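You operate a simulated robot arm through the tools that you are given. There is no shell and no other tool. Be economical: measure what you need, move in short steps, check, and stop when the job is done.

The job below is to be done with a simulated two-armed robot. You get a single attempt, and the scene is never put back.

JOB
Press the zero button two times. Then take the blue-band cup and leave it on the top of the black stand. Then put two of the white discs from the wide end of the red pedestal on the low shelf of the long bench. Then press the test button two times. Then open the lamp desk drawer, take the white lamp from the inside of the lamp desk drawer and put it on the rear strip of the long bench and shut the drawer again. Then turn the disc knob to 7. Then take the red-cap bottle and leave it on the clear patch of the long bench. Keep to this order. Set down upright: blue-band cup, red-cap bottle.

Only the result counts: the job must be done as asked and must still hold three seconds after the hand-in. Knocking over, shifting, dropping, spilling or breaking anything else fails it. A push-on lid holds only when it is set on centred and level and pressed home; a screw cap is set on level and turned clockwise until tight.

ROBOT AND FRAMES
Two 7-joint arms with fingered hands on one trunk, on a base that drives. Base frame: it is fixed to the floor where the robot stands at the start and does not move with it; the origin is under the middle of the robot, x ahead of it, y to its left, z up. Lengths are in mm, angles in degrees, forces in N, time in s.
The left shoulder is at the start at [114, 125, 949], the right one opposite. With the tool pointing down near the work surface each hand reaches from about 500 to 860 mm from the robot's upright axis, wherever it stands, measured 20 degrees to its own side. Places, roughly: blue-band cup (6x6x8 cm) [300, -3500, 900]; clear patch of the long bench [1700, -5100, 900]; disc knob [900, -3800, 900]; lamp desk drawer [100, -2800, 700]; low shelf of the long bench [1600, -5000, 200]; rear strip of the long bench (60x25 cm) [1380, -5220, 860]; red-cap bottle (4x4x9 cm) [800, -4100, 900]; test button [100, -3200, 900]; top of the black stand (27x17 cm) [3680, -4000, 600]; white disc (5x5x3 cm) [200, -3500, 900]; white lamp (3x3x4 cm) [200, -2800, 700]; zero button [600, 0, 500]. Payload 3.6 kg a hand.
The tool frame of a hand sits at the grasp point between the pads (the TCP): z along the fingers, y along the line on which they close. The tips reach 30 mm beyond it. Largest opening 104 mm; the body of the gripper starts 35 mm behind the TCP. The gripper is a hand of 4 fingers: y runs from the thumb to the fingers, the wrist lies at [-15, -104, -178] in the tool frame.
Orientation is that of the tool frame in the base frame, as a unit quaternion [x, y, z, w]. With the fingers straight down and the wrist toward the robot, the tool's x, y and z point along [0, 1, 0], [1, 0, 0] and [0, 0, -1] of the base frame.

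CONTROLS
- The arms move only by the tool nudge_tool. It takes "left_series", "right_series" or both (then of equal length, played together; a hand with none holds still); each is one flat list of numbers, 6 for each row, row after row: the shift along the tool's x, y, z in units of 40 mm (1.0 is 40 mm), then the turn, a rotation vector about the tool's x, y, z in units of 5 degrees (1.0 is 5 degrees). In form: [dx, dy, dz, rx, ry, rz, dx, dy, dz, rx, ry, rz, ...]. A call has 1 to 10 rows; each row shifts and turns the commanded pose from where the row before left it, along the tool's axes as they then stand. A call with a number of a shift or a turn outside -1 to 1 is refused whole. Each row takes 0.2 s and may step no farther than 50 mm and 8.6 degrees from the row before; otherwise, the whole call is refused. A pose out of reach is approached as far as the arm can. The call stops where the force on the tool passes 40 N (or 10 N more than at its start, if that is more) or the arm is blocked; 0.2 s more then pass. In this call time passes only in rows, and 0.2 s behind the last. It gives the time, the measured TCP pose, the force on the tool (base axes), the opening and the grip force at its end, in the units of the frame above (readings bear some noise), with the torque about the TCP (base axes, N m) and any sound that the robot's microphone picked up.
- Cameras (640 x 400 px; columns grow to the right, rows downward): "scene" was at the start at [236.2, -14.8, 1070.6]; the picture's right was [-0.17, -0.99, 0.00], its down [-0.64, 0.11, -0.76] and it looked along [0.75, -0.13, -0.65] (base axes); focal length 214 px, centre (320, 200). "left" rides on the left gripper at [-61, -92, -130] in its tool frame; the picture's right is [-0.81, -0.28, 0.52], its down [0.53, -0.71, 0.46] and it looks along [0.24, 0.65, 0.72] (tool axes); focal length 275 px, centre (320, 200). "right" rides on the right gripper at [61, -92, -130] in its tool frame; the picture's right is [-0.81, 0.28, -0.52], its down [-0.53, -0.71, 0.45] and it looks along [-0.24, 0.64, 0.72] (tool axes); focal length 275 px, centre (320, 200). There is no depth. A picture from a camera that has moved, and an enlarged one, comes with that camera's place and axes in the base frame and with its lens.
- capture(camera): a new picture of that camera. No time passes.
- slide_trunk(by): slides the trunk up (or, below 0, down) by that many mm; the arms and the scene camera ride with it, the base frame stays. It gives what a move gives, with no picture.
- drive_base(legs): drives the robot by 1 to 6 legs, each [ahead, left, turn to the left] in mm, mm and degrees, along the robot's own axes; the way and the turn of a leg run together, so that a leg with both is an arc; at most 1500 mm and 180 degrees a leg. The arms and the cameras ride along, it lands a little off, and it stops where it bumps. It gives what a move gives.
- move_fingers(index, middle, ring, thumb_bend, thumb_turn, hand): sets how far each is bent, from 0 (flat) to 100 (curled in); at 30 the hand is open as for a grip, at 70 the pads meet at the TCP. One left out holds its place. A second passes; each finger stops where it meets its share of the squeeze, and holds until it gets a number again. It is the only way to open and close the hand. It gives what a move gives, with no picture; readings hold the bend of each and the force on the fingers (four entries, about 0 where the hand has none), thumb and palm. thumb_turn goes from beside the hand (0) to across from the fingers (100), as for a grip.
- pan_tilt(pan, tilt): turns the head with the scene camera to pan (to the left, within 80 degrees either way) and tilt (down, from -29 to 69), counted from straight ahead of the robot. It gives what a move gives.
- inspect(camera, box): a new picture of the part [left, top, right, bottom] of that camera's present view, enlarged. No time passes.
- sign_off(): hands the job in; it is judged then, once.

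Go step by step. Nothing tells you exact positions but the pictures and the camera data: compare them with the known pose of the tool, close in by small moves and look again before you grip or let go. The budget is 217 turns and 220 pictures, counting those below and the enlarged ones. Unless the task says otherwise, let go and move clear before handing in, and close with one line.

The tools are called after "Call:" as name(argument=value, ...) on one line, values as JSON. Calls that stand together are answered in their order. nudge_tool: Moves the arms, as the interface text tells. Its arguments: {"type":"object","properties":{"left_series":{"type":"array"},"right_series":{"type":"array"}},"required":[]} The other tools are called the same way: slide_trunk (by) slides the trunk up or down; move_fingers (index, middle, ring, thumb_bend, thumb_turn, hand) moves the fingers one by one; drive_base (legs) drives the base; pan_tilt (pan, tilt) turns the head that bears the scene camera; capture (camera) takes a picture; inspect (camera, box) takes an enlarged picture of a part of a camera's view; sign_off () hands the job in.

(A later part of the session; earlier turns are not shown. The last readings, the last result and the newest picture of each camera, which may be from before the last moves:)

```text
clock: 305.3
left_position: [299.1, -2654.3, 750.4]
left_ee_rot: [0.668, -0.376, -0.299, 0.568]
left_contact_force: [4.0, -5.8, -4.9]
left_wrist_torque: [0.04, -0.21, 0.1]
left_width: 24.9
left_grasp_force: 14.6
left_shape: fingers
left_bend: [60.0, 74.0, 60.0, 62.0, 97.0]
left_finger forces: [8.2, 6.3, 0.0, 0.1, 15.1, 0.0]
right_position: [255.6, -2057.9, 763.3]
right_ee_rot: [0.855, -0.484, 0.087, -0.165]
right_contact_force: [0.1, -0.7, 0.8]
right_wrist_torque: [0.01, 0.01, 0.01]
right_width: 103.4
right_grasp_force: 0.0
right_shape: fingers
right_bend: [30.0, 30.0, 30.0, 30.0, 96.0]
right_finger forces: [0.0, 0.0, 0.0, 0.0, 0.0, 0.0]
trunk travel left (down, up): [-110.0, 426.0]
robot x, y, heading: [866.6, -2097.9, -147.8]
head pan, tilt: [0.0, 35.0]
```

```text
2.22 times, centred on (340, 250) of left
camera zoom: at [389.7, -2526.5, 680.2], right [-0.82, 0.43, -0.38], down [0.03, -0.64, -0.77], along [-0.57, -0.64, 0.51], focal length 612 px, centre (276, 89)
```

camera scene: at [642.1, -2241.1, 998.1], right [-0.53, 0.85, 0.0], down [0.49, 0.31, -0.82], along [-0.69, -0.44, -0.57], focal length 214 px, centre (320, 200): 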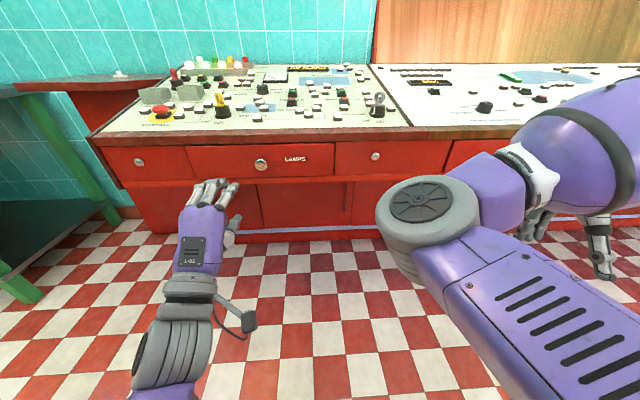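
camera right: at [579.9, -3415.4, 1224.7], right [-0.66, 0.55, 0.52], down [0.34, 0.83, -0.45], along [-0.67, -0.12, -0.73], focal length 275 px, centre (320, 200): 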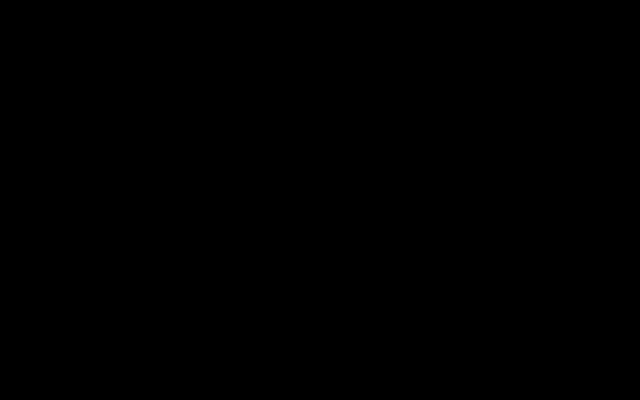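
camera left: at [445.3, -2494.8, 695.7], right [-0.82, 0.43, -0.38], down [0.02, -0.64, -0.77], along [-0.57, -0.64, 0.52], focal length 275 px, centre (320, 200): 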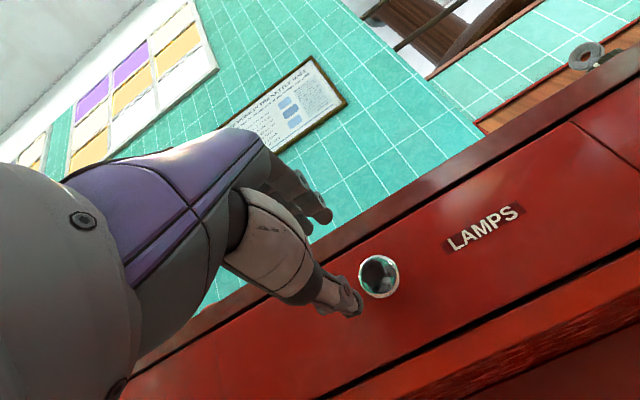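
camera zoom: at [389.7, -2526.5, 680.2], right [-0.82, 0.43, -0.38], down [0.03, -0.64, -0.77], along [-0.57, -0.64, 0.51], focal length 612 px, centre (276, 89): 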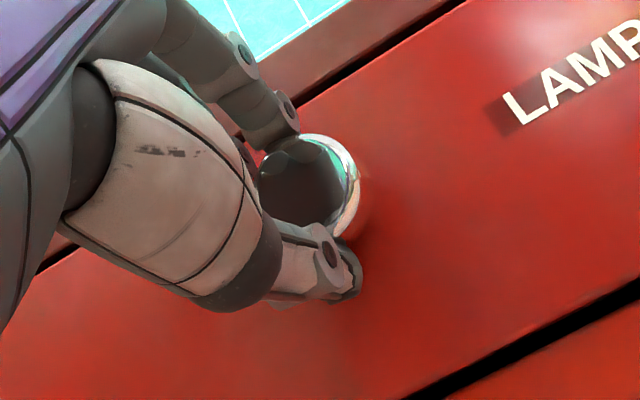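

Gripped (15 N). I'll pull by driving the base back a little.

Call:
drive_base(legs=[[-80, 0, 0]])

Call:
capture(camera="scene")

```text
clock: 306.4
left_position: [365.1, -2608.9, 751.8]
left_ee_rot: [0.667, -0.377, -0.3, 0.568]
left_contact_force: [-3.3, 2.8, -6.1]
left_wrist_torque: [0.1, -0.25, -0.1]
left_width: 24.4
left_grasp_force: 10.9
left_shape: fingers
left_bend: [61.0, 75.0, 60.0, 63.0, 96.0]
left_finger forces: [7.5, 0.6, 0.0, 0.0, 13.9, 0.0]
right_position: [321.0, -2015.9, 762.8]
right_ee_rot: [0.854, -0.485, 0.087, -0.165]
right_contact_force: [-0.2, 0.1, -0.2]
right_wrist_torque: [0.01, -0.03, -0.04]
right_width: 103.3
right_grasp_force: 0.1
right_shape: fingers
right_bend: [30.0, 30.0, 30.0, 30.0, 96.0]
right_finger forces: [0.0, 0.0, 0.0, 0.0, 0.1, 0.0]
trunk travel left (down, up): [-110.0, 426.0]
robot x, y, heading: [935.7, -2054.7, -147.8]
head pan, tilt: [0.0, 35.0]
```

```text
84 pictures are left
camera scene: at [708.8, -2198.7, 997.9], right [-0.53, 0.85, 0.0], down [0.49, 0.3, -0.82], along [-0.69, -0.43, -0.57], focal length 214 px, centre (320, 200)
```

scene: 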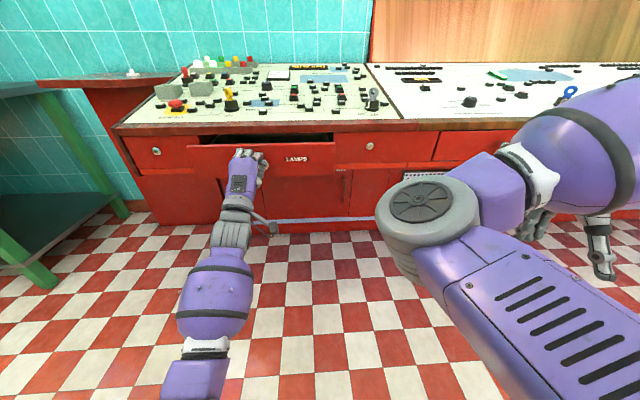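

The drawer is opening. I'll pull further.

Call:
drive_base(legs=[[-120, 0, 0]])

Call:
capture(camera="scene")

```text
clock: 307.6
left_position: [466.9, -2548.0, 750.2]
left_ee_rot: [0.667, -0.377, -0.3, 0.568]
left_contact_force: [5.8, -8.6, -4.5]
left_wrist_torque: [-0.04, -0.11, 0.15]
left_width: 0.7
left_grasp_force: 6.3
left_shape: fingers
left_bend: [71.0, 75.0, 60.0, 71.0, 100.0]
left_finger forces: [3.4, 0.1, 0.1, 0.0, 9.6, 0.1]
right_position: [423.3, -1951.4, 764.3]
right_ee_rot: [0.854, -0.485, 0.087, -0.165]
right_contact_force: [0.6, -0.6, -0.2]
right_wrist_torque: [-0.02, 0.0, 0.03]
right_width: 103.1
right_grasp_force: 0.0
right_shape: fingers
right_bend: [30.0, 30.0, 30.0, 30.0, 96.0]
right_finger forces: [0.1, 0.0, 0.0, 0.0, 0.0, 0.0]
trunk travel left (down, up): [-110.0, 426.0]
robot x, y, heading: [1037.8, -1994.3, -148.1]
head pan, tilt: [0.0, 35.0]
```

```text
83 pictures are left
camera scene: at [810.9, -2136.2, 998.0], right [-0.53, 0.85, 0.0], down [0.49, 0.31, -0.82], along [-0.69, -0.43, -0.57], focal length 214 px, centre (320, 200)
```

scene: 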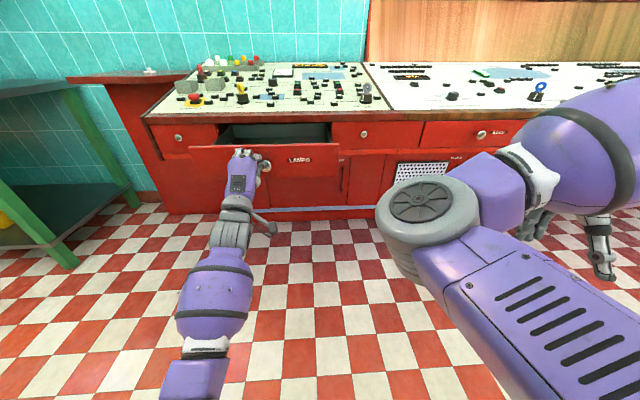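

Call:
inspect(camera="scene", box=[170, 100, 350, 220])

```text
3.33 times, centred on (260, 160) of scene
camera zoom: at [810.9, -2136.2, 998.0], right [-0.53, 0.85, 0.0], down [0.49, 0.31, -0.82], along [-0.69, -0.43, -0.57], focal length 715 px, centre (520, 333)
```

zoom: 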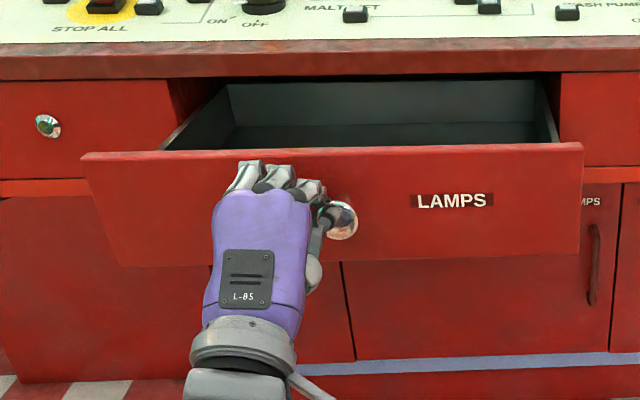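

The drawer is open and the hand slipped off the knob at the end. I'll release, back the hand off, raise and turn it down again, and look into the drawer.

Call:
move_fingers(hand="left", index=50, middle=50, ring=50, thumb_bend=50)

Call:
nudge_tool(left_series=[0, 0, -0.9, 0, 0, 0, 0, 0, -0.9, 0, 0, 0])

Call:
slide_trunk(by=260)

Call:
nudge_tool(left_series=[0, 0, 0, 1, 0, 0, 0, 0, 0, 1, 0, 0, 0, 0, 0, 1, 0, 0, 0, 0, 0, 1, 0, 0, 0, 0, 0, 1, 0, 0, 0, 0, 0, 1, 0, 0, 0, 0, 0, 1, 0, 0, 0, 0, 0, 1, 0, 0])

Call:
nudge_tool(left_series=[0, 0, 0, 1, 0, 0, 0, 0, 0, 1, 0, 0, 0, 0, 0, 1, 0, 0, 0, 0, 0, 1, 0, 0, 0, 0, 0, 1, 0, 0, 0, 0, 0, 1, 0, 0, 0, 0, 0, 1, 0, 0, 0, 0, 0, 1, 0, 0])

Call:
inspect(camera="scene", box=[170, 120, 350, 240])

```text
clock: 308.6
left_position: [467.7, -2546.9, 751.4]
left_ee_rot: [0.669, -0.377, -0.298, 0.568]
left_contact_force: [0.1, 0.3, -0.4]
left_wrist_torque: [-0.06, 0.03, 0.03]
left_width: 51.5
left_grasp_force: 0.3
left_shape: fingers
left_bend: [50.0, 50.0, 50.0, 50.0, 98.0]
left_finger forces: [0.1, 0.9, 0.1, 0.0, 0.0, 0.0]
right_position: [423.8, -1951.7, 763.5]
right_ee_rot: [0.854, -0.485, 0.087, -0.165]
right_contact_force: [0.5, -0.1, -0.9]
right_wrist_torque: [0.02, 0.03, 0.0]
right_width: 103.2
right_grasp_force: 0.0
right_shape: fingers
right_bend: [30.0, 30.0, 30.0, 30.0, 96.0]
right_finger forces: [0.1, 0.0, 0.1, 0.1, 0.0, 0.0]
trunk travel left (down, up): [-110.0, 426.0]
robot x, y, heading: [1042.3, -1991.7, -147.8]
head pan, tilt: [0.0, 35.0]
```

```text
clock: 309.2
left_position: [527.0, -2509.3, 764.1]
left_ee_rot: [0.667, -0.376, -0.299, 0.569]
left_contact_force: [-0.2, 0.4, 0.2]
left_wrist_torque: [0.0, 0.01, 0.01]
left_width: 51.6
left_grasp_force: 0.1
left_shape: fingers
left_bend: [50.0, 50.0, 50.0, 50.0, 98.0]
left_finger forces: [0.0, 0.0, 0.0, 0.0, 0.1, 0.1]
right_position: [423.4, -1951.0, 763.9]
right_ee_rot: [0.855, -0.485, 0.087, -0.164]
right_contact_force: [0.1, -0.1, 0.0]
right_wrist_torque: [0.0, -0.02, 0.01]
right_width: 103.1
right_grasp_force: 0.0
right_shape: fingers
right_bend: [30.0, 30.0, 30.0, 30.0, 96.0]
right_finger forces: [0.0, 0.1, 0.0, 0.0, 0.1, 0.0]
trunk travel left (down, up): [-110.0, 426.0]
robot x, y, heading: [1036.7, -1990.6, -147.8]
head pan, tilt: [0.0, 35.0]
```

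```text
clock: 311.9
left_position: [527.2, -2509.3, 1024.4]
left_ee_rot: [0.668, -0.376, -0.299, 0.569]
left_contact_force: [0.5, -0.2, 0.3]
left_wrist_torque: [0.01, 0.0, 0.01]
left_width: 51.6
left_grasp_force: 0.1
left_shape: fingers
left_bend: [50.0, 50.0, 50.0, 50.0, 98.0]
left_finger forces: [0.0, 0.1, 0.0, 0.1, 0.1, 0.0]
right_position: [422.9, -1950.4, 1023.4]
right_ee_rot: [0.855, -0.485, 0.087, -0.165]
right_contact_force: [-0.1, -0.1, -0.3]
right_wrist_torque: [0.01, -0.05, 0.02]
right_width: 103.2
right_grasp_force: 0.0
right_shape: fingers
right_bend: [30.0, 30.0, 30.0, 30.0, 96.0]
right_finger forces: [0.1, 0.0, 0.0, 0.0, 0.0, 0.0]
trunk travel left (down, up): [-370.0, 166.0]
robot x, y, heading: [1035.0, -1992.3, -148.0]
head pan, tilt: [0.0, 35.0]
```

```text
clock: 313.7
left_position: [526.3, -2509.0, 1023.4]
left_ee_rot: [0.822, -0.456, -0.152, 0.305]
left_contact_force: [0.9, 0.0, 0.5]
left_wrist_torque: [0.03, -0.01, 0.03]
left_width: 51.7
left_grasp_force: 0.0
left_shape: fingers
left_bend: [50.0, 50.0, 50.0, 50.0, 98.0]
left_finger forces: [0.0, 0.0, 0.0, 0.1, 0.0, 0.2]
right_position: [422.8, -1951.7, 1023.8]
right_ee_rot: [0.855, -0.484, 0.087, -0.165]
right_contact_force: [-0.2, 0.1, 1.5]
right_wrist_torque: [-0.01, -0.01, 0.0]
right_width: 102.9
right_grasp_force: 0.2
right_shape: fingers
right_bend: [30.0, 30.0, 30.0, 30.0, 96.0]
right_finger forces: [0.0, 0.0, 0.0, 0.1, 0.0, 0.0]
trunk travel left (down, up): [-370.0, 166.0]
robot x, y, heading: [1038.7, -1991.3, -147.8]
head pan, tilt: [0.0, 35.0]
```

```text
clock: 315.5
left_position: [526.5, -2509.0, 1023.2]
left_ee_rot: [0.877, -0.481, 0.014, 0.005]
left_contact_force: [-0.1, -0.3, -0.1]
left_wrist_torque: [0.01, 0.0, 0.01]
left_width: 51.8
left_grasp_force: 0.1
left_shape: fingers
left_bend: [50.0, 50.0, 50.0, 50.0, 98.0]
left_finger forces: [0.1, 0.1, 0.1, 0.0, 0.0, 0.0]
right_position: [423.3, -1951.3, 1024.4]
right_ee_rot: [0.855, -0.485, 0.088, -0.165]
right_contact_force: [-0.2, 0.8, -0.5]
right_wrist_torque: [0.03, -0.01, -0.01]
right_width: 103.1
right_grasp_force: 0.1
right_shape: fingers
right_bend: [30.0, 30.0, 30.0, 30.0, 96.0]
right_finger forces: [0.1, 0.0, 0.0, 0.0, 0.1, 0.0]
trunk travel left (down, up): [-370.0, 166.0]
robot x, y, heading: [1030.8, -1992.2, -148.0]
head pan, tilt: [0.0, 35.0]
```

```text
3.33 times, centred on (260, 180) of scene
camera zoom: at [874.9, -2095.0, 1272.1], right [-0.53, 0.85, 0.0], down [0.49, 0.3, -0.82], along [-0.69, -0.44, -0.57], focal length 715 px, centre (520, 267)
```

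zoom: 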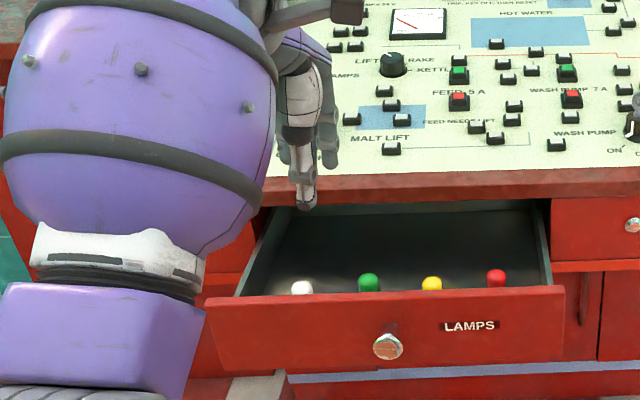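

The white lamp is leftmost of four in the drawer, near [414, -2715]. I'll drive 200 mm closer and move the hand above it.

Call:
drive_base(legs=[[200, 0, 0]])

Call:
nudge_tool(left_series=[0.95, 0, 0, 0, 0, 0, 0.95, 0, 0, 0, 0, 0, 0.95, 0, 0, 0, 0, 0, 0, 0, 0.9, 0, 0, 0])

Call:
capture(camera="left")

Call:
capture(camera="scene")

```text
clock: 317.1
left_position: [354.4, -2617.6, 1023.3]
left_ee_rot: [0.877, -0.481, 0.012, 0.005]
left_contact_force: [0.2, -0.8, -0.5]
left_wrist_torque: [0.03, 0.01, 0.01]
left_width: 51.7
left_grasp_force: 0.1
left_shape: fingers
left_bend: [50.0, 50.0, 50.0, 50.0, 98.0]
left_finger forces: [0.0, 0.0, 0.0, 0.1, 0.0, 0.0]
right_position: [251.1, -2058.9, 1022.9]
right_ee_rot: [0.855, -0.484, 0.086, -0.165]
right_contact_force: [-0.8, 0.3, -0.1]
right_wrist_torque: [-0.02, 0.01, 0.01]
right_width: 103.1
right_grasp_force: 0.2
right_shape: fingers
right_bend: [30.0, 30.0, 30.0, 30.0, 96.0]
right_finger forces: [0.1, 0.0, 0.1, 0.1, 0.0, 0.1]
trunk travel left (down, up): [-370.0, 166.0]
robot x, y, heading: [863.4, -2100.6, -148.1]
head pan, tilt: [0.0, 35.0]
```

```text
clock: 318.1
left_position: [415.7, -2713.6, 989.9]
left_ee_rot: [0.877, -0.481, 0.013, 0.008]
left_contact_force: [-0.7, 0.8, -0.7]
left_wrist_torque: [0.01, -0.01, -0.02]
left_width: 51.6
left_grasp_force: 0.1
left_shape: fingers
left_bend: [50.0, 50.0, 50.0, 50.0, 98.0]
left_finger forces: [0.1, 0.1, 0.0, 0.1, 0.0, 0.0]
right_position: [251.3, -2059.1, 1022.0]
right_ee_rot: [0.854, -0.485, 0.088, -0.165]
right_contact_force: [0.5, 0.2, 0.2]
right_wrist_torque: [-0.01, 0.0, 0.0]
right_width: 103.2
right_grasp_force: 0.1
right_shape: fingers
right_bend: [30.0, 30.0, 30.0, 30.0, 96.0]
right_finger forces: [0.0, 0.1, 0.0, 0.1, 0.0, 0.0]
trunk travel left (down, up): [-370.0, 166.0]
robot x, y, heading: [865.9, -2102.3, -148.0]
head pan, tilt: [0.0, 35.0]
```

```text
80 pictures are left
camera left: at [458.7, -2610.0, 1118.5], right [-0.19, 0.82, -0.54], down [0.89, -0.08, -0.44], along [-0.4, -0.57, -0.72], focal length 275 px, centre (320, 200)
```

left: 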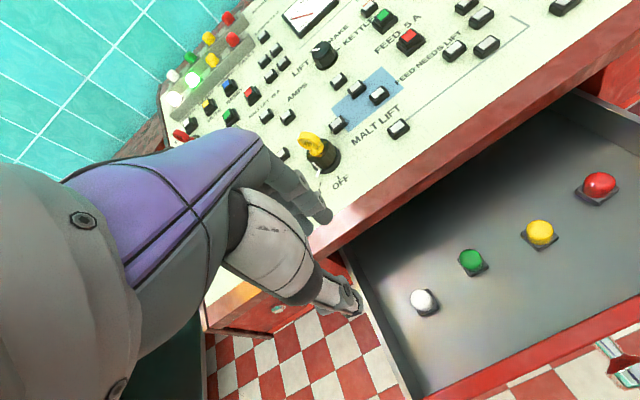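

```text
79 pictures are left
camera scene: at [702.6, -2202.7, 1272.0], right [-0.53, 0.85, 0.0], down [0.49, 0.3, -0.82], along [-0.69, -0.43, -0.57], focal length 214 px, centre (320, 200)
```

scene: 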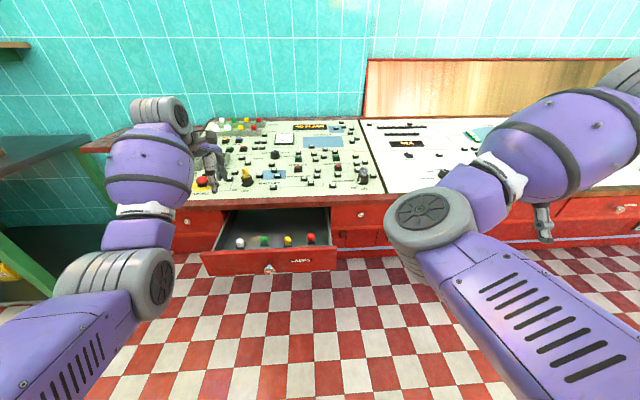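

The white lamp's top is at about [400, -2725, 707], 77 mm in front of the console lip. I'll come down part-way, tilt the hand back a little for clearance, and re-measure.

Call:
nudge_tool(left_series=[0.27, 0.3, 0.8, 0, 0, 0, 0, 0, 0.85, 0, 0, 0, 0, 0, 0.85, -0.83, 0, 0, 0, 0, 0, -0.83, 0, 0, 0, 0, 0, -0.83, 0, 0])

Call:
capture(camera="left")

Call:
inspect(camera="scene", box=[170, 160, 330, 280])

```text
clock: 319.3
left_position: [413.3, -2732.1, 891.9]
left_ee_rot: [0.871, -0.479, -0.04, 0.102]
left_contact_force: [-0.1, -0.2, 0.3]
left_wrist_torque: [-0.05, 0.04, 0.01]
left_width: 51.6
left_grasp_force: 0.2
left_shape: fingers
left_bend: [50.0, 50.0, 50.0, 50.0, 98.0]
left_finger forces: [0.0, 0.0, 0.0, 0.0, 0.1, 0.0]
right_position: [252.1, -2058.2, 1024.1]
right_ee_rot: [0.854, -0.485, 0.087, -0.165]
right_contact_force: [-0.2, 0.5, 0.9]
right_wrist_torque: [0.01, 0.01, 0.0]
right_width: 103.2
right_grasp_force: 0.1
right_shape: fingers
right_bend: [30.0, 30.0, 30.0, 30.0, 96.0]
right_finger forces: [0.1, 0.0, 0.0, 0.0, 0.0, 0.0]
trunk travel left (down, up): [-370.0, 166.0]
robot x, y, heading: [865.8, -2102.1, -148.4]
head pan, tilt: [0.0, 35.0]
```

```text
78 pictures are left
camera left: at [479.2, -2614.2, 996.5], right [-0.29, 0.75, -0.59], down [0.8, -0.14, -0.58], along [-0.52, -0.64, -0.56], focal length 275 px, centre (320, 200)
```

left: 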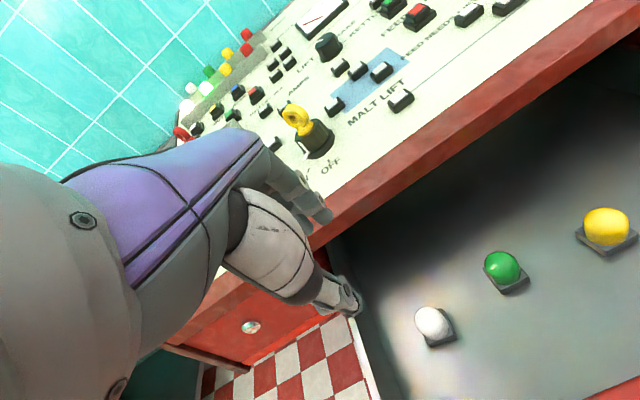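

```text
3.33 times, centred on (250, 220) of scene
camera zoom: at [703.2, -2202.7, 1272.2], right [-0.53, 0.85, 0.0], down [0.49, 0.3, -0.82], along [-0.69, -0.43, -0.57], focal length 715 px, centre (553, 133)
```

zoom: 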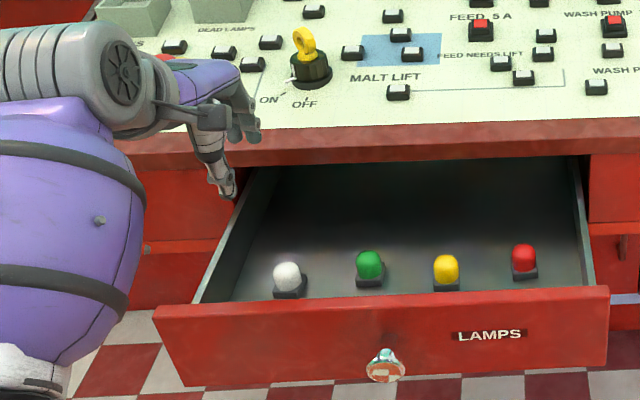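

Dome centre is at [405, -2718, 721]. I'll descend most of the way and check alignment.

Call:
nudge_tool(left_series=[-0.28, -0.74, 0.5, 0, 0, 0, 0, 0, 0.9, 0, 0, 0, 0, 0, 0.9, 0, 0, 0, 0, 0, 0.6, 0, 0, 0])

Call:
inspect(camera="left", box=[240, 160, 480, 360])

Call:
inspect(camera="scene", box=[190, 180, 290, 260])

```text
clock: 320.3
left_position: [412.3, -2723.7, 771.4]
left_ee_rot: [0.87, -0.48, -0.041, 0.102]
left_contact_force: [-0.4, -0.4, -0.5]
left_wrist_torque: [0.02, 0.03, -0.01]
left_width: 51.8
left_grasp_force: 0.1
left_shape: fingers
left_bend: [50.0, 50.0, 50.0, 50.0, 98.0]
left_finger forces: [0.0, 0.0, 0.0, 0.1, 0.0, 0.0]
right_position: [250.9, -2058.5, 1023.7]
right_ee_rot: [0.854, -0.486, 0.088, -0.165]
right_contact_force: [-0.6, 1.1, 0.3]
right_wrist_torque: [0.02, -0.01, 0.01]
right_width: 103.2
right_grasp_force: 0.0
right_shape: fingers
right_bend: [30.0, 30.0, 30.0, 30.0, 96.0]
right_finger forces: [0.0, 0.0, 0.1, 0.0, 0.0, 0.0]
trunk travel left (down, up): [-370.0, 166.0]
robot x, y, heading: [866.3, -2101.4, -147.6]
head pan, tilt: [0.0, 35.0]
```

```text
2.00 times, centred on (360, 260) of left
camera zoom: at [478.1, -2606.1, 876.9], right [-0.29, 0.75, -0.59], down [0.8, -0.14, -0.58], along [-0.52, -0.64, -0.56], focal length 551 px, centre (240, 80)
```

zoom: 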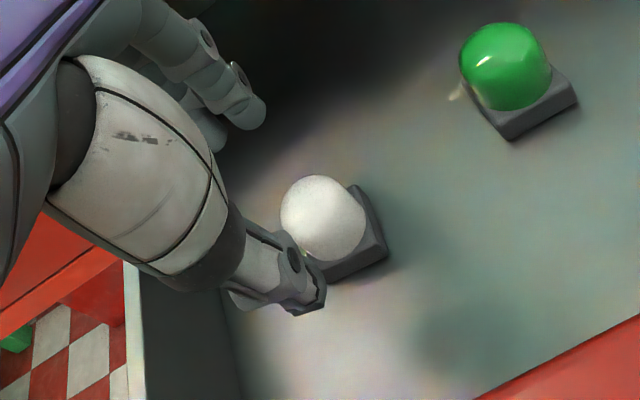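

```text
5.00 times, centred on (240, 220) of scene
camera zoom: at [702.9, -2202.7, 1272.1], right [-0.53, 0.85, 0.0], down [0.49, 0.3, -0.82], along [-0.69, -0.43, -0.57], focal length 1072 px, centre (720, 100)
```

zoom: 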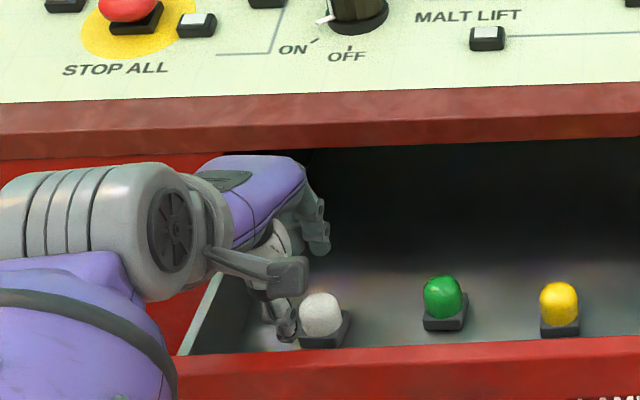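

Aligned. I'll go the last 30 mm and close on the dome.

Call:
nudge_tool(left_series=[-0.03, -0.08, 0.4, 0, 0, 0, 0, 0, 0.35, 0, 0, 0])

Call:
move_fingers(hand="left", index=72, middle=72, ring=55, thumb_bend=72)

Call:
inspect(camera="left", box=[240, 160, 480, 360])

```text
clock: 320.9
left_position: [409.2, -2725.5, 740.8]
left_ee_rot: [0.871, -0.48, -0.038, 0.101]
left_contact_force: [0.1, -1.2, 0.2]
left_wrist_torque: [-0.01, -0.02, -0.01]
left_width: 51.8
left_grasp_force: 0.1
left_shape: fingers
left_bend: [50.0, 50.0, 50.0, 50.0, 98.0]
left_finger forces: [0.0, 0.0, 0.0, 0.0, 0.1, 0.0]
right_position: [250.5, -2058.3, 1021.7]
right_ee_rot: [0.855, -0.484, 0.087, -0.165]
right_contact_force: [1.2, -0.1, -0.6]
right_wrist_torque: [-0.01, 0.0, -0.01]
right_width: 103.4
right_grasp_force: 0.0
right_shape: fingers
right_bend: [30.0, 30.0, 30.0, 30.0, 96.0]
right_finger forces: [0.0, 0.0, 0.0, 0.0, 0.0, 0.1]
trunk travel left (down, up): [-370.0, 166.0]
robot x, y, heading: [864.9, -2102.7, -148.1]
head pan, tilt: [0.0, 35.0]
```

```text
clock: 321.9
left_position: [410.5, -2725.4, 741.9]
left_ee_rot: [0.87, -0.48, -0.039, 0.102]
left_contact_force: [0.1, 0.5, 0.4]
left_wrist_torque: [-0.01, 0.0, -0.04]
left_width: 20.5
left_grasp_force: 7.5
left_shape: fingers
left_bend: [62.0, 72.0, 55.0, 64.0, 97.0]
left_finger forces: [7.8, 0.0, 0.0, 0.1, 7.6, 0.0]
right_position: [251.6, -2058.8, 1025.0]
right_ee_rot: [0.854, -0.485, 0.087, -0.166]
right_contact_force: [-0.8, 0.4, 0.1]
right_wrist_torque: [0.01, 0.01, -0.02]
right_width: 103.1
right_grasp_force: 0.0
right_shape: fingers
right_bend: [30.0, 30.0, 30.0, 30.0, 96.0]
right_finger forces: [0.0, 0.0, 0.1, 0.1, 0.1, 0.0]
trunk travel left (down, up): [-370.0, 166.0]
robot x, y, heading: [866.2, -2103.5, -148.2]
head pan, tilt: [0.0, 35.0]
```

```text
2.00 times, centred on (360, 260) of left
camera zoom: at [475.3, -2607.5, 846.7], right [-0.29, 0.75, -0.59], down [0.8, -0.14, -0.58], along [-0.52, -0.64, -0.56], focal length 551 px, centre (240, 80)
```

zoom: 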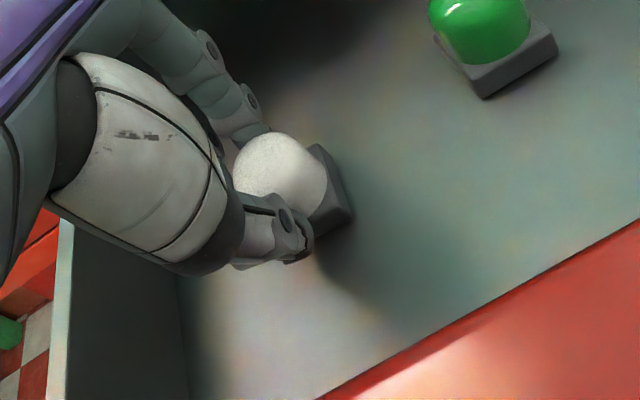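

Gripped at 7.7 N. Lifting straight up.

Call:
nudge_tool(left_series=[0, 0.06, -0.3, 0, 0, 0, 0, 0.1, -0.5, 0, 0, 0, 0, 0.18, -0.85, 0, 0, 0, 0, 0.18, -0.85, 0, 0, 0, 0, 0.18, -0.85, 0, 0, 0])

Call:
inspect(camera="left", box=[240, 160, 480, 360])

```text
clock: 323.1
left_position: [408.6, -2719.6, 877.9]
left_ee_rot: [0.871, -0.48, -0.039, 0.101]
left_contact_force: [-1.2, -0.3, -0.3]
left_wrist_torque: [0.03, 0.02, 0.02]
left_width: 20.7
left_grasp_force: 8.5
left_shape: fingers
left_bend: [62.0, 72.0, 55.0, 64.0, 97.0]
left_finger forces: [7.6, 0.0, 0.1, 0.0, 7.5, 0.1]
right_position: [251.8, -2058.9, 1023.3]
right_ee_rot: [0.855, -0.485, 0.087, -0.165]
right_contact_force: [0.3, 0.2, -0.1]
right_wrist_torque: [-0.01, 0.04, 0.06]
right_width: 103.2
right_grasp_force: 0.0
right_shape: fingers
right_bend: [30.0, 30.0, 30.0, 30.0, 96.0]
right_finger forces: [0.1, 0.1, 0.0, 0.0, 0.1, 0.0]
trunk travel left (down, up): [-370.0, 166.0]
robot x, y, heading: [867.3, -2099.3, -148.1]
head pan, tilt: [0.0, 35.0]
```

```text
2.00 times, centred on (360, 260) of left
camera zoom: at [474.3, -2601.8, 983.0], right [-0.29, 0.75, -0.59], down [0.8, -0.14, -0.58], along [-0.52, -0.64, -0.56], focal length 551 px, centre (240, 80)
```

zoom: 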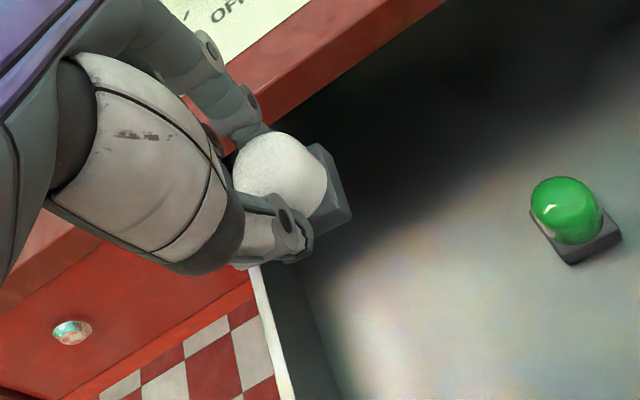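

The lamp is out with its base. I'll raise it, back off and drive along to the long bench.

Call:
nudge_tool(left_series=[0, 0.18, -0.85, 0, 0, 0, 0, 0.18, -0.85, 0, 0, 0])

Call:
slide_trunk(by=160)

Call:
drive_base(legs=[[-150, 0, 0], [0, 1340, 0], [0, 1330, 0], [250, 0, 0]])

Call:
pan_tilt(pan=12, tilt=35)

Call:
capture(camera="scene")

```text
clock: 323.7
left_position: [409.2, -2717.1, 947.6]
left_ee_rot: [0.871, -0.48, -0.04, 0.101]
left_contact_force: [0.0, 0.3, 0.5]
left_wrist_torque: [-0.01, -0.01, -0.01]
left_width: 20.4
left_grasp_force: 7.2
left_shape: fingers
left_bend: [62.0, 72.0, 55.0, 64.0, 97.0]
left_finger forces: [7.6, 0.1, 0.0, 0.0, 7.5, 0.1]
right_position: [251.2, -2057.3, 1023.0]
right_ee_rot: [0.854, -0.485, 0.087, -0.165]
right_contact_force: [-0.6, -1.5, 0.8]
right_wrist_torque: [0.0, -0.03, 0.02]
right_width: 103.0
right_grasp_force: 0.0
right_shape: fingers
right_bend: [30.0, 30.0, 30.0, 30.0, 96.0]
right_finger forces: [0.1, 0.0, 0.0, 0.0, 0.1, 0.0]
trunk travel left (down, up): [-370.0, 166.0]
robot x, y, heading: [862.1, -2100.8, -147.9]
head pan, tilt: [0.0, 35.0]
```

```text
clock: 325.5
left_position: [407.7, -2718.0, 1106.1]
left_ee_rot: [0.87, -0.48, -0.039, 0.1]
left_contact_force: [-0.3, 0.8, 0.1]
left_wrist_torque: [0.01, 0.0, -0.02]
left_width: 20.3
left_grasp_force: 6.7
left_shape: fingers
left_bend: [62.0, 72.0, 55.0, 64.0, 97.0]
left_finger forces: [7.5, 0.0, 0.0, 0.0, 7.4, 0.1]
right_position: [251.2, -2058.3, 1181.2]
right_ee_rot: [0.854, -0.484, 0.087, -0.167]
right_contact_force: [0.3, 0.3, 0.0]
right_wrist_torque: [-0.01, -0.04, -0.01]
right_width: 103.1
right_grasp_force: 0.0
right_shape: fingers
right_bend: [30.0, 30.0, 30.0, 30.0, 96.0]
right_finger forces: [0.0, 0.1, 0.1, 0.1, 0.0, 0.1]
trunk travel left (down, up): [-530.0, 6.0]
robot x, y, heading: [866.8, -2102.8, -147.9]
head pan, tilt: [0.0, 35.0]
```

```text
clock: 351.4
left_position: [1769.4, -5045.5, 1108.5]
left_ee_rot: [0.874, -0.474, -0.039, 0.103]
left_contact_force: [0.2, 1.0, -1.1]
left_wrist_torque: [-0.04, 0.0, 0.0]
left_width: 20.6
left_grasp_force: 8.3
left_shape: fingers
left_bend: [62.0, 72.0, 55.0, 64.0, 97.0]
left_finger forces: [7.6, 0.0, 0.1, 0.0, 7.5, 0.1]
right_position: [1603.2, -4387.7, 1183.1]
right_ee_rot: [0.858, -0.479, 0.086, -0.166]
right_contact_force: [-0.5, 0.5, -0.3]
right_wrist_torque: [-0.01, -0.03, -0.01]
right_width: 103.2
right_grasp_force: 0.0
right_shape: fingers
right_bend: [30.0, 30.0, 30.0, 30.0, 96.0]
right_finger forces: [0.0, 0.0, 0.0, 0.1, 0.0, 0.1]
trunk travel left (down, up): [-530.0, 6.0]
robot x, y, heading: [2218.1, -4423.1, -147.0]
head pan, tilt: [0.0, 35.0]
```

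```text
clock: 352.2
left_position: [1770.2, -5047.5, 1107.8]
left_ee_rot: [0.874, -0.474, -0.039, 0.101]
left_contact_force: [0.0, 0.0, -0.5]
left_wrist_torque: [0.02, -0.03, 0.0]
left_width: 20.6
left_grasp_force: 7.3
left_shape: fingers
left_bend: [62.0, 72.0, 55.0, 64.0, 97.0]
left_finger forces: [7.5, 0.1, 0.1, 0.0, 7.5, 0.0]
right_position: [1603.7, -4387.5, 1184.4]
right_ee_rot: [0.858, -0.479, 0.086, -0.165]
right_contact_force: [-0.4, 0.6, 0.1]
right_wrist_torque: [0.03, 0.02, -0.01]
right_width: 103.4
right_grasp_force: 0.0
right_shape: fingers
right_bend: [30.0, 30.0, 30.0, 30.0, 96.0]
right_finger forces: [0.0, 0.0, 0.0, 0.0, 0.0, 0.0]
trunk travel left (down, up): [-530.0, 6.0]
robot x, y, heading: [2217.2, -4422.4, -147.1]
head pan, tilt: [12.0, 35.0]
```

```text
72 pictures are left
camera scene: at [2147.3, -4489.7, 1448.6], right [-0.7, 0.71, 0.0], down [0.41, 0.4, -0.82], along [-0.58, -0.58, -0.57], focal length 214 px, centre (320, 200)
```

scene: 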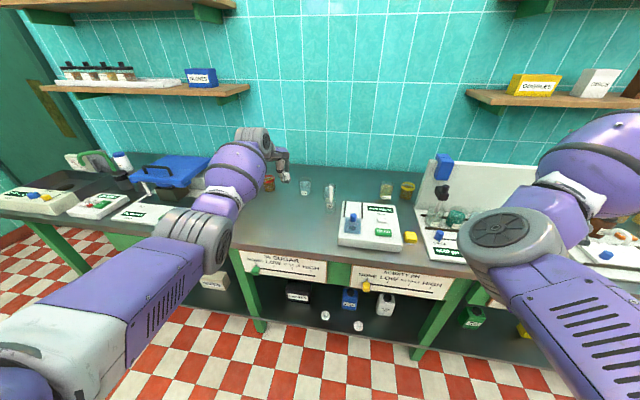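

Discs are seen safely on the shelf. I'll zoom on the rear strip to find free space.

Call:
inspect(camera="scene", box=[240, 140, 440, 260])

```text
3.20 times, centred on (340, 200) of scene
camera zoom: at [2147.3, -4489.7, 1448.6], right [-0.7, 0.71, 0.0], down [0.41, 0.4, -0.82], along [-0.58, -0.58, -0.57], focal length 686 px, centre (256, 200)
```

zoom: 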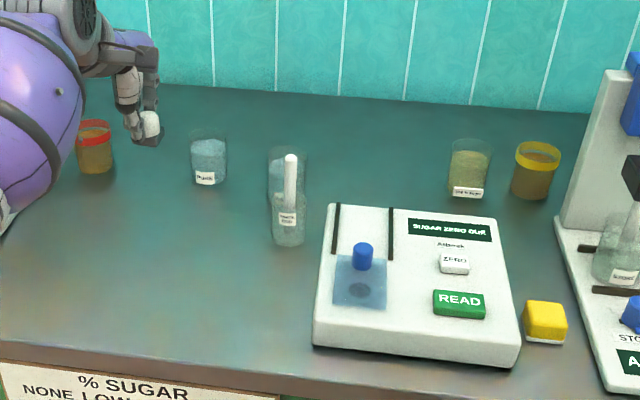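

Jars stand at n ≈ 1310-1360; the rear strip behind them is free. I'll drive in 350 mm with hands high and check.

Call:
drive_base(legs=[[345, 0, 0]])

Call:
capture(camera="left")

Call:
capture(camera="scene")

```text
clock: 354.4
left_position: [1482.4, -5236.6, 1107.6]
left_ee_rot: [0.874, -0.473, -0.039, 0.102]
left_contact_force: [0.3, -0.1, -0.8]
left_wrist_torque: [0.01, -0.02, 0.03]
left_width: 20.5
left_grasp_force: 8.0
left_shape: fingers
left_bend: [62.0, 72.0, 55.0, 64.0, 97.0]
left_finger forces: [7.5, 0.0, 0.0, 0.0, 7.6, 0.0]
right_position: [1314.6, -4577.3, 1183.9]
right_ee_rot: [0.859, -0.477, 0.085, -0.166]
right_contact_force: [-0.9, -0.1, -0.3]
right_wrist_torque: [-0.02, -0.03, -0.02]
right_width: 103.3
right_grasp_force: 0.3
right_shape: fingers
right_bend: [30.0, 30.0, 30.0, 30.0, 96.0]
right_finger forces: [0.0, 0.1, 0.0, 0.1, 0.0, 0.0]
trunk travel left (down, up): [-530.0, 6.0]
robot x, y, heading: [1925.8, -4611.4, -146.8]
head pan, tilt: [12.0, 35.0]
```

```text
70 pictures are left
camera left: at [1545.4, -5116.7, 1212.8], right [-0.31, 0.75, -0.59], down [0.8, -0.13, -0.58], along [-0.51, -0.65, -0.56], focal length 275 px, centre (320, 200)
```

left: 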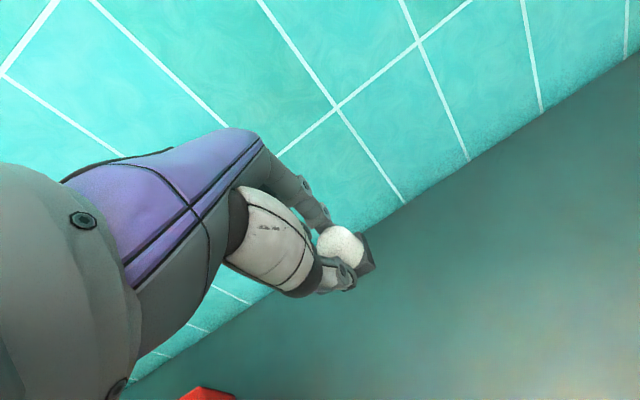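

```text
69 pictures are left
camera scene: at [1858.3, -4677.4, 1448.6], right [-0.71, 0.71, 0.0], down [0.41, 0.41, -0.82], along [-0.58, -0.58, -0.57], focal length 214 px, centre (320, 200)
```

scene: 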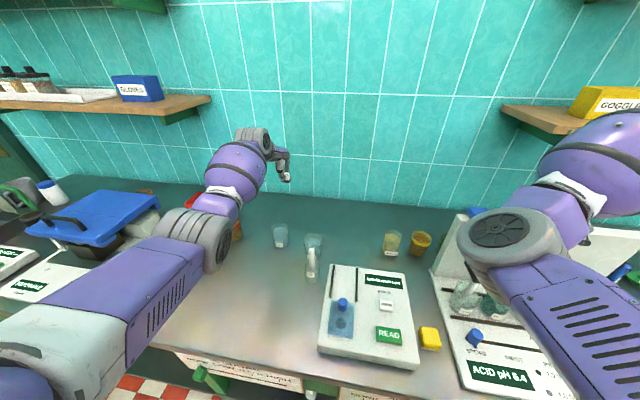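

I'll shift the lamp over the free rear strip and lower to about 30 mm above it.

Call:
nudge_tool(left_series=[-0.77, 0.52, 0.11, 0, 0, 0, -0.77, 0.52, 0.11, 0, 0, 0, -0.77, 0.52, 0.11, 0, 0, 0, 0, -0.175, 0.83, 0, 0, 0, 0, -0.175, 0.83, 0, 0, 0, 0, -0.175, 0.83, 0, 0, 0, 0, -0.15, 0.75, 0, 0, 0])

Call:
capture(camera="left")

Call:
inspect(camera="scene", box=[220, 130, 420, 270])

```text
clock: 356.0
left_position: [1426.3, -5166.5, 976.1]
left_ee_rot: [0.875, -0.472, -0.039, 0.102]
left_contact_force: [-0.1, -0.8, 0.1]
left_wrist_torque: [-0.01, -0.04, 0.02]
left_width: 20.0
left_grasp_force: 7.6
left_shape: fingers
left_bend: [62.0, 72.0, 55.0, 64.0, 97.0]
left_finger forces: [7.3, 0.1, 0.0, 0.1, 7.1, 0.0]
left hand out of reach, approached as far as the arm can: row 2, 3, 4, 5, 6, 7
right_position: [1314.5, -4576.9, 1183.3]
right_ee_rot: [0.859, -0.477, 0.085, -0.166]
right_contact_force: [0.7, 0.5, -0.2]
right_wrist_torque: [0.03, 0.04, 0.03]
right_width: 103.1
right_grasp_force: 0.1
right_shape: fingers
right_bend: [30.0, 30.0, 30.0, 30.0, 96.0]
right_finger forces: [0.1, 0.1, 0.0, 0.0, 0.0, 0.1]
trunk travel left (down, up): [-530.0, 6.0]
robot x, y, heading: [1923.3, -4609.5, -146.9]
head pan, tilt: [12.0, 35.0]
```

```text
68 pictures are left
camera left: at [1489.3, -5048.5, 1081.7], right [-0.31, 0.75, -0.59], down [0.8, -0.13, -0.58], along [-0.51, -0.65, -0.56], focal length 275 px, centre (320, 200)
```

left: 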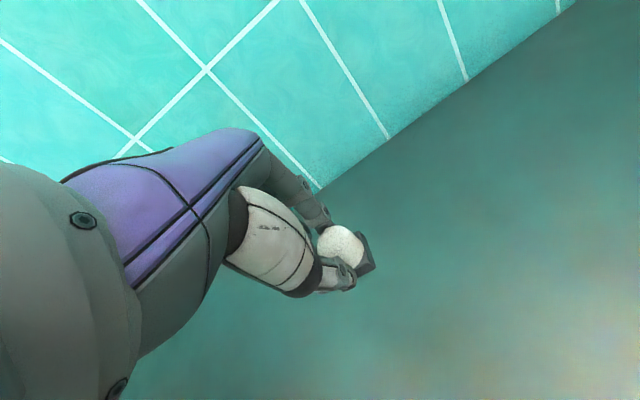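

```text
2.86 times, centred on (320, 200) of scene
camera zoom: at [1858.2, -4677.3, 1448.5], right [-0.71, 0.71, 0.0], down [0.41, 0.41, -0.82], along [-0.58, -0.58, -0.57], focal length 613 px, centre (320, 200)
```

zoom: 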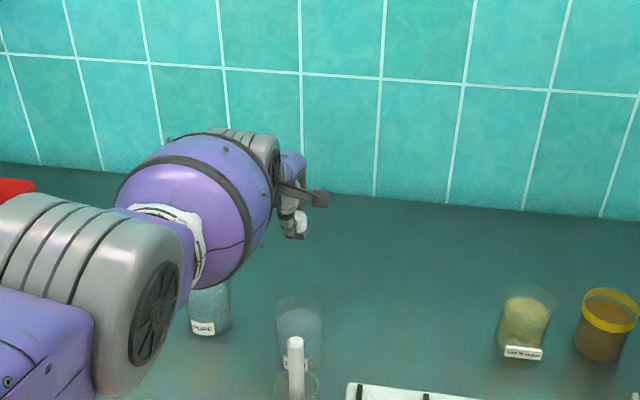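

The arm is at its reach limit with the trunk this high, but the lamp is already over the rear strip (n ≈ 1475). I'll lower it by sliding the trunk down.

Call:
slide_trunk(by=-45)

Call:
inspect(camera="scene", box=[220, 130, 420, 270])

```text
clock: 356.6
left_position: [1428.9, -5163.1, 895.7]
left_ee_rot: [0.877, -0.474, -0.025, 0.075]
left_contact_force: [2.3, 2.6, 12.2]
left_wrist_torque: [0.21, -0.12, -0.05]
left_width: 22.8
left_grasp_force: 12.3
left_shape: fingers
left_bend: [60.0, 72.0, 55.0, 65.0, 97.0]
left_finger forces: [8.7, 0.1, 0.1, 0.1, 16.2, 0.0]
right_position: [1314.7, -4578.0, 1142.7]
right_ee_rot: [0.857, -0.476, 0.091, -0.176]
right_contact_force: [0.3, -0.6, 0.1]
right_wrist_torque: [-0.02, 0.0, -0.02]
right_width: 103.1
right_grasp_force: 0.1
right_shape: fingers
right_bend: [30.0, 30.0, 30.0, 30.0, 96.0]
right_finger forces: [0.0, 0.1, 0.0, 0.1, 0.0, 0.1]
trunk travel left (down, up): [-501.0, 35.0]
robot x, y, heading: [1929.1, -4608.0, -146.7]
head pan, tilt: [12.0, 35.0]
stopped: the force on the tool passed its limit at 66 N (the readings are from after the stop); the commanded pose is now the measured one
```

```text
2.86 times, centred on (320, 200) of scene
camera zoom: at [1833.6, -4693.3, 1418.7], right [-0.71, 0.71, 0.0], down [0.4, 0.41, -0.82], along [-0.58, -0.58, -0.57], focal length 613 px, centre (320, 200)
```

zoom: 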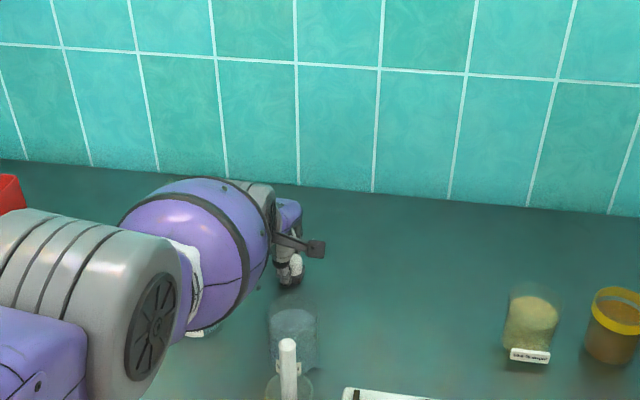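

Contact was firm; the commanded pose is now reset there. I'll relieve the pressure slightly and release the lamp.

Call:
nudge_tool(left_series=[0, 0.02, -0.1, 0, 0, 0])

Call:
inspect(camera="left", box=[240, 160, 440, 340])

```text
clock: 357.0
left_position: [1429.0, -5165.0, 897.2]
left_ee_rot: [0.877, -0.474, -0.024, 0.071]
left_contact_force: [0.7, 0.2, 2.7]
left_wrist_torque: [-0.02, 0.04, -0.01]
left_width: 22.4
left_grasp_force: 9.0
left_shape: fingers
left_bend: [60.0, 72.0, 55.0, 65.0, 97.0]
left_finger forces: [9.0, 0.0, 0.0, 0.0, 8.5, 0.0]
right_position: [1312.5, -4579.6, 1143.5]
right_ee_rot: [0.857, -0.476, 0.091, -0.175]
right_contact_force: [0.4, -0.1, -0.1]
right_wrist_torque: [-0.01, 0.0, -0.03]
right_width: 103.3
right_grasp_force: 0.0
right_shape: fingers
right_bend: [30.0, 30.0, 30.0, 30.0, 96.0]
right_finger forces: [0.1, 0.0, 0.1, 0.0, 0.0, 0.0]
trunk travel left (down, up): [-501.0, 35.0]
robot x, y, heading: [1927.7, -4608.3, -146.9]
head pan, tilt: [12.0, 35.0]
```

```text
2.22 times, centred on (340, 250) of left
camera zoom: at [1486.2, -5049.7, 1009.7], right [-0.27, 0.77, -0.57], down [0.83, -0.1, -0.54], along [-0.48, -0.63, -0.62], focal length 612 px, centre (276, 89)
```

zoom: 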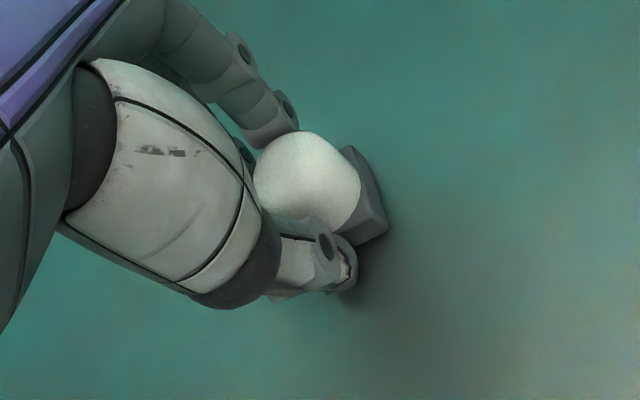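

Call:
move_fingers(hand="left", index=57, middle=57, thumb_bend=61)

Call:
move_fingers(hand="left", index=46, middle=46, ring=46, thumb_bend=46)

Call:
inspect(camera="left", box=[240, 160, 440, 340])

```text
clock: 358.0
left_position: [1429.0, -5163.7, 899.3]
left_ee_rot: [0.878, -0.473, -0.023, 0.072]
left_contact_force: [0.6, 1.1, -1.0]
left_wrist_torque: [0.02, -0.03, 0.02]
left_width: 30.2
left_grasp_force: 0.0
left_shape: fingers
left_bend: [56.0, 56.0, 55.0, 61.0, 97.0]
left_finger forces: [0.0, 0.0, 0.0, 0.1, 0.1, 0.1]
right_position: [1313.3, -4579.9, 1144.1]
right_ee_rot: [0.857, -0.476, 0.091, -0.176]
right_contact_force: [0.0, -0.1, 0.5]
right_wrist_torque: [-0.02, -0.05, -0.01]
right_width: 103.2
right_grasp_force: 0.0
right_shape: fingers
right_bend: [30.0, 30.0, 30.0, 30.0, 96.0]
right_finger forces: [0.0, 0.0, 0.1, 0.0, 0.1, 0.0]
trunk travel left (down, up): [-501.0, 35.0]
robot x, y, heading: [1927.8, -4609.0, -147.1]
head pan, tilt: [12.0, 35.0]
```

```text
clock: 359.0
left_position: [1428.2, -5163.6, 899.7]
left_ee_rot: [0.877, -0.474, -0.024, 0.073]
left_contact_force: [0.0, 0.2, -0.4]
left_wrist_torque: [-0.03, -0.01, 0.03]
left_width: 62.1
left_grasp_force: 0.2
left_shape: fingers
left_bend: [46.0, 46.0, 46.0, 46.0, 97.0]
left_finger forces: [0.1, 0.0, 0.1, 0.0, 0.1, 0.0]
right_position: [1312.0, -4579.4, 1143.6]
right_ee_rot: [0.857, -0.476, 0.091, -0.175]
right_contact_force: [-0.2, 0.3, -0.3]
right_wrist_torque: [-0.01, 0.0, -0.01]
right_width: 102.8
right_grasp_force: 0.1
right_shape: fingers
right_bend: [30.0, 30.0, 30.0, 30.0, 96.0]
right_finger forces: [0.1, 0.1, 0.0, 0.0, 0.0, 0.0]
trunk travel left (down, up): [-501.0, 35.0]
robot x, y, heading: [1927.4, -4608.8, -147.0]
head pan, tilt: [12.0, 35.0]
```

```text
2.22 times, centred on (340, 250) of left
camera zoom: at [1485.7, -5050.0, 1011.4], right [-0.28, 0.77, -0.57], down [0.83, -0.11, -0.54], along [-0.48, -0.63, -0.61], focal length 612 px, centre (276, 89)
```

zoom: 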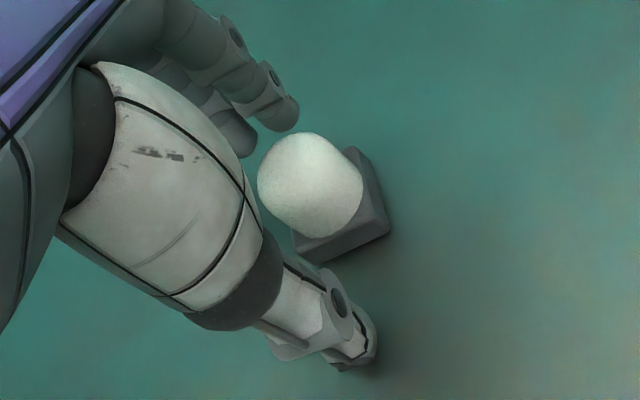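

The lamp stands free. I'll lift the hand, back the base off and check the bench.

Call:
nudge_tool(left_series=[0, 0.08, -0.5, 0, 0, 0, 0, 0.13, -0.85, 0, 0, 0, 0, 0.0, -0.85, 0, 0, 0, 0, -0.2, -0.85, 0, 0, 0, 0, -0.4, -0.7, 0, 0, 0])

Call:
drive_base(legs=[[-345, 0, 0]])

Call:
inspect(camera="scene", box=[240, 140, 440, 260])

```text
clock: 360.2
left_position: [1398.0, -5181.4, 1031.3]
left_ee_rot: [0.877, -0.474, -0.025, 0.072]
left_contact_force: [-0.4, -0.1, 0.6]
left_wrist_torque: [0.02, 0.01, -0.03]
left_width: 62.0
left_grasp_force: 0.2
left_shape: fingers
left_bend: [46.0, 46.0, 46.0, 46.0, 97.0]
left_finger forces: [0.0, 0.0, 0.0, 0.0, 0.0, 0.0]
left hand out of reach, approached as far as the arm can: row 1, 2, 3, 4, 5
right_position: [1313.0, -4580.0, 1145.0]
right_ee_rot: [0.857, -0.476, 0.091, -0.176]
right_contact_force: [0.0, 0.3, -0.6]
right_wrist_torque: [0.01, 0.02, 0.01]
right_width: 103.1
right_grasp_force: 0.2
right_shape: fingers
right_bend: [30.0, 30.0, 30.0, 30.0, 96.0]
right_finger forces: [0.0, 0.0, 0.1, 0.0, 0.0, 0.1]
trunk travel left (down, up): [-501.0, 35.0]
robot x, y, heading: [1928.8, -4609.2, -146.8]
head pan, tilt: [12.0, 35.0]
```

```text
clock: 362.4
left_position: [1685.5, -4992.6, 1030.4]
left_ee_rot: [0.877, -0.474, -0.024, 0.072]
left_contact_force: [0.2, 1.0, -0.8]
left_wrist_torque: [0.02, -0.01, 0.01]
left_width: 61.9
left_grasp_force: 0.1
left_shape: fingers
left_bend: [46.0, 46.0, 46.0, 46.0, 97.0]
left_finger forces: [0.1, 0.0, 0.0, 0.0, 0.0, 0.0]
right_position: [1600.3, -4390.8, 1143.1]
right_ee_rot: [0.857, -0.476, 0.092, -0.174]
right_contact_force: [-0.1, 0.4, 0.1]
right_wrist_torque: [0.02, 0.02, 0.03]
right_width: 103.2
right_grasp_force: 0.1
right_shape: fingers
right_bend: [30.0, 30.0, 30.0, 30.0, 96.0]
right_finger forces: [0.0, 0.1, 0.0, 0.1, 0.0, 0.0]
trunk travel left (down, up): [-501.0, 35.0]
robot x, y, heading: [2218.1, -4421.2, -147.1]
head pan, tilt: [12.0, 35.0]
```

```text
3.20 times, centred on (340, 200) of scene
camera zoom: at [2120.5, -4506.8, 1419.2], right [-0.71, 0.71, 0.0], down [0.41, 0.41, -0.82], along [-0.58, -0.58, -0.57], focal length 686 px, centre (256, 200)
```

zoom: 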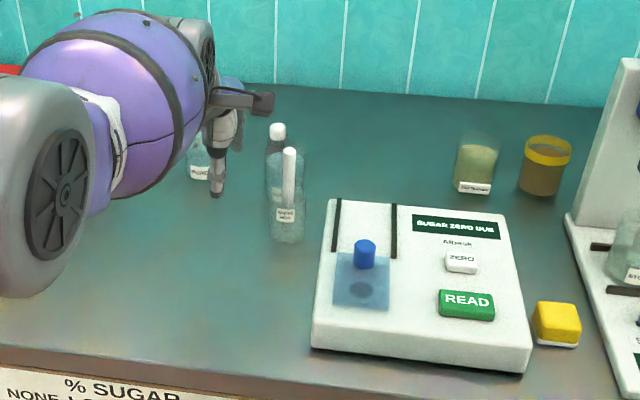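

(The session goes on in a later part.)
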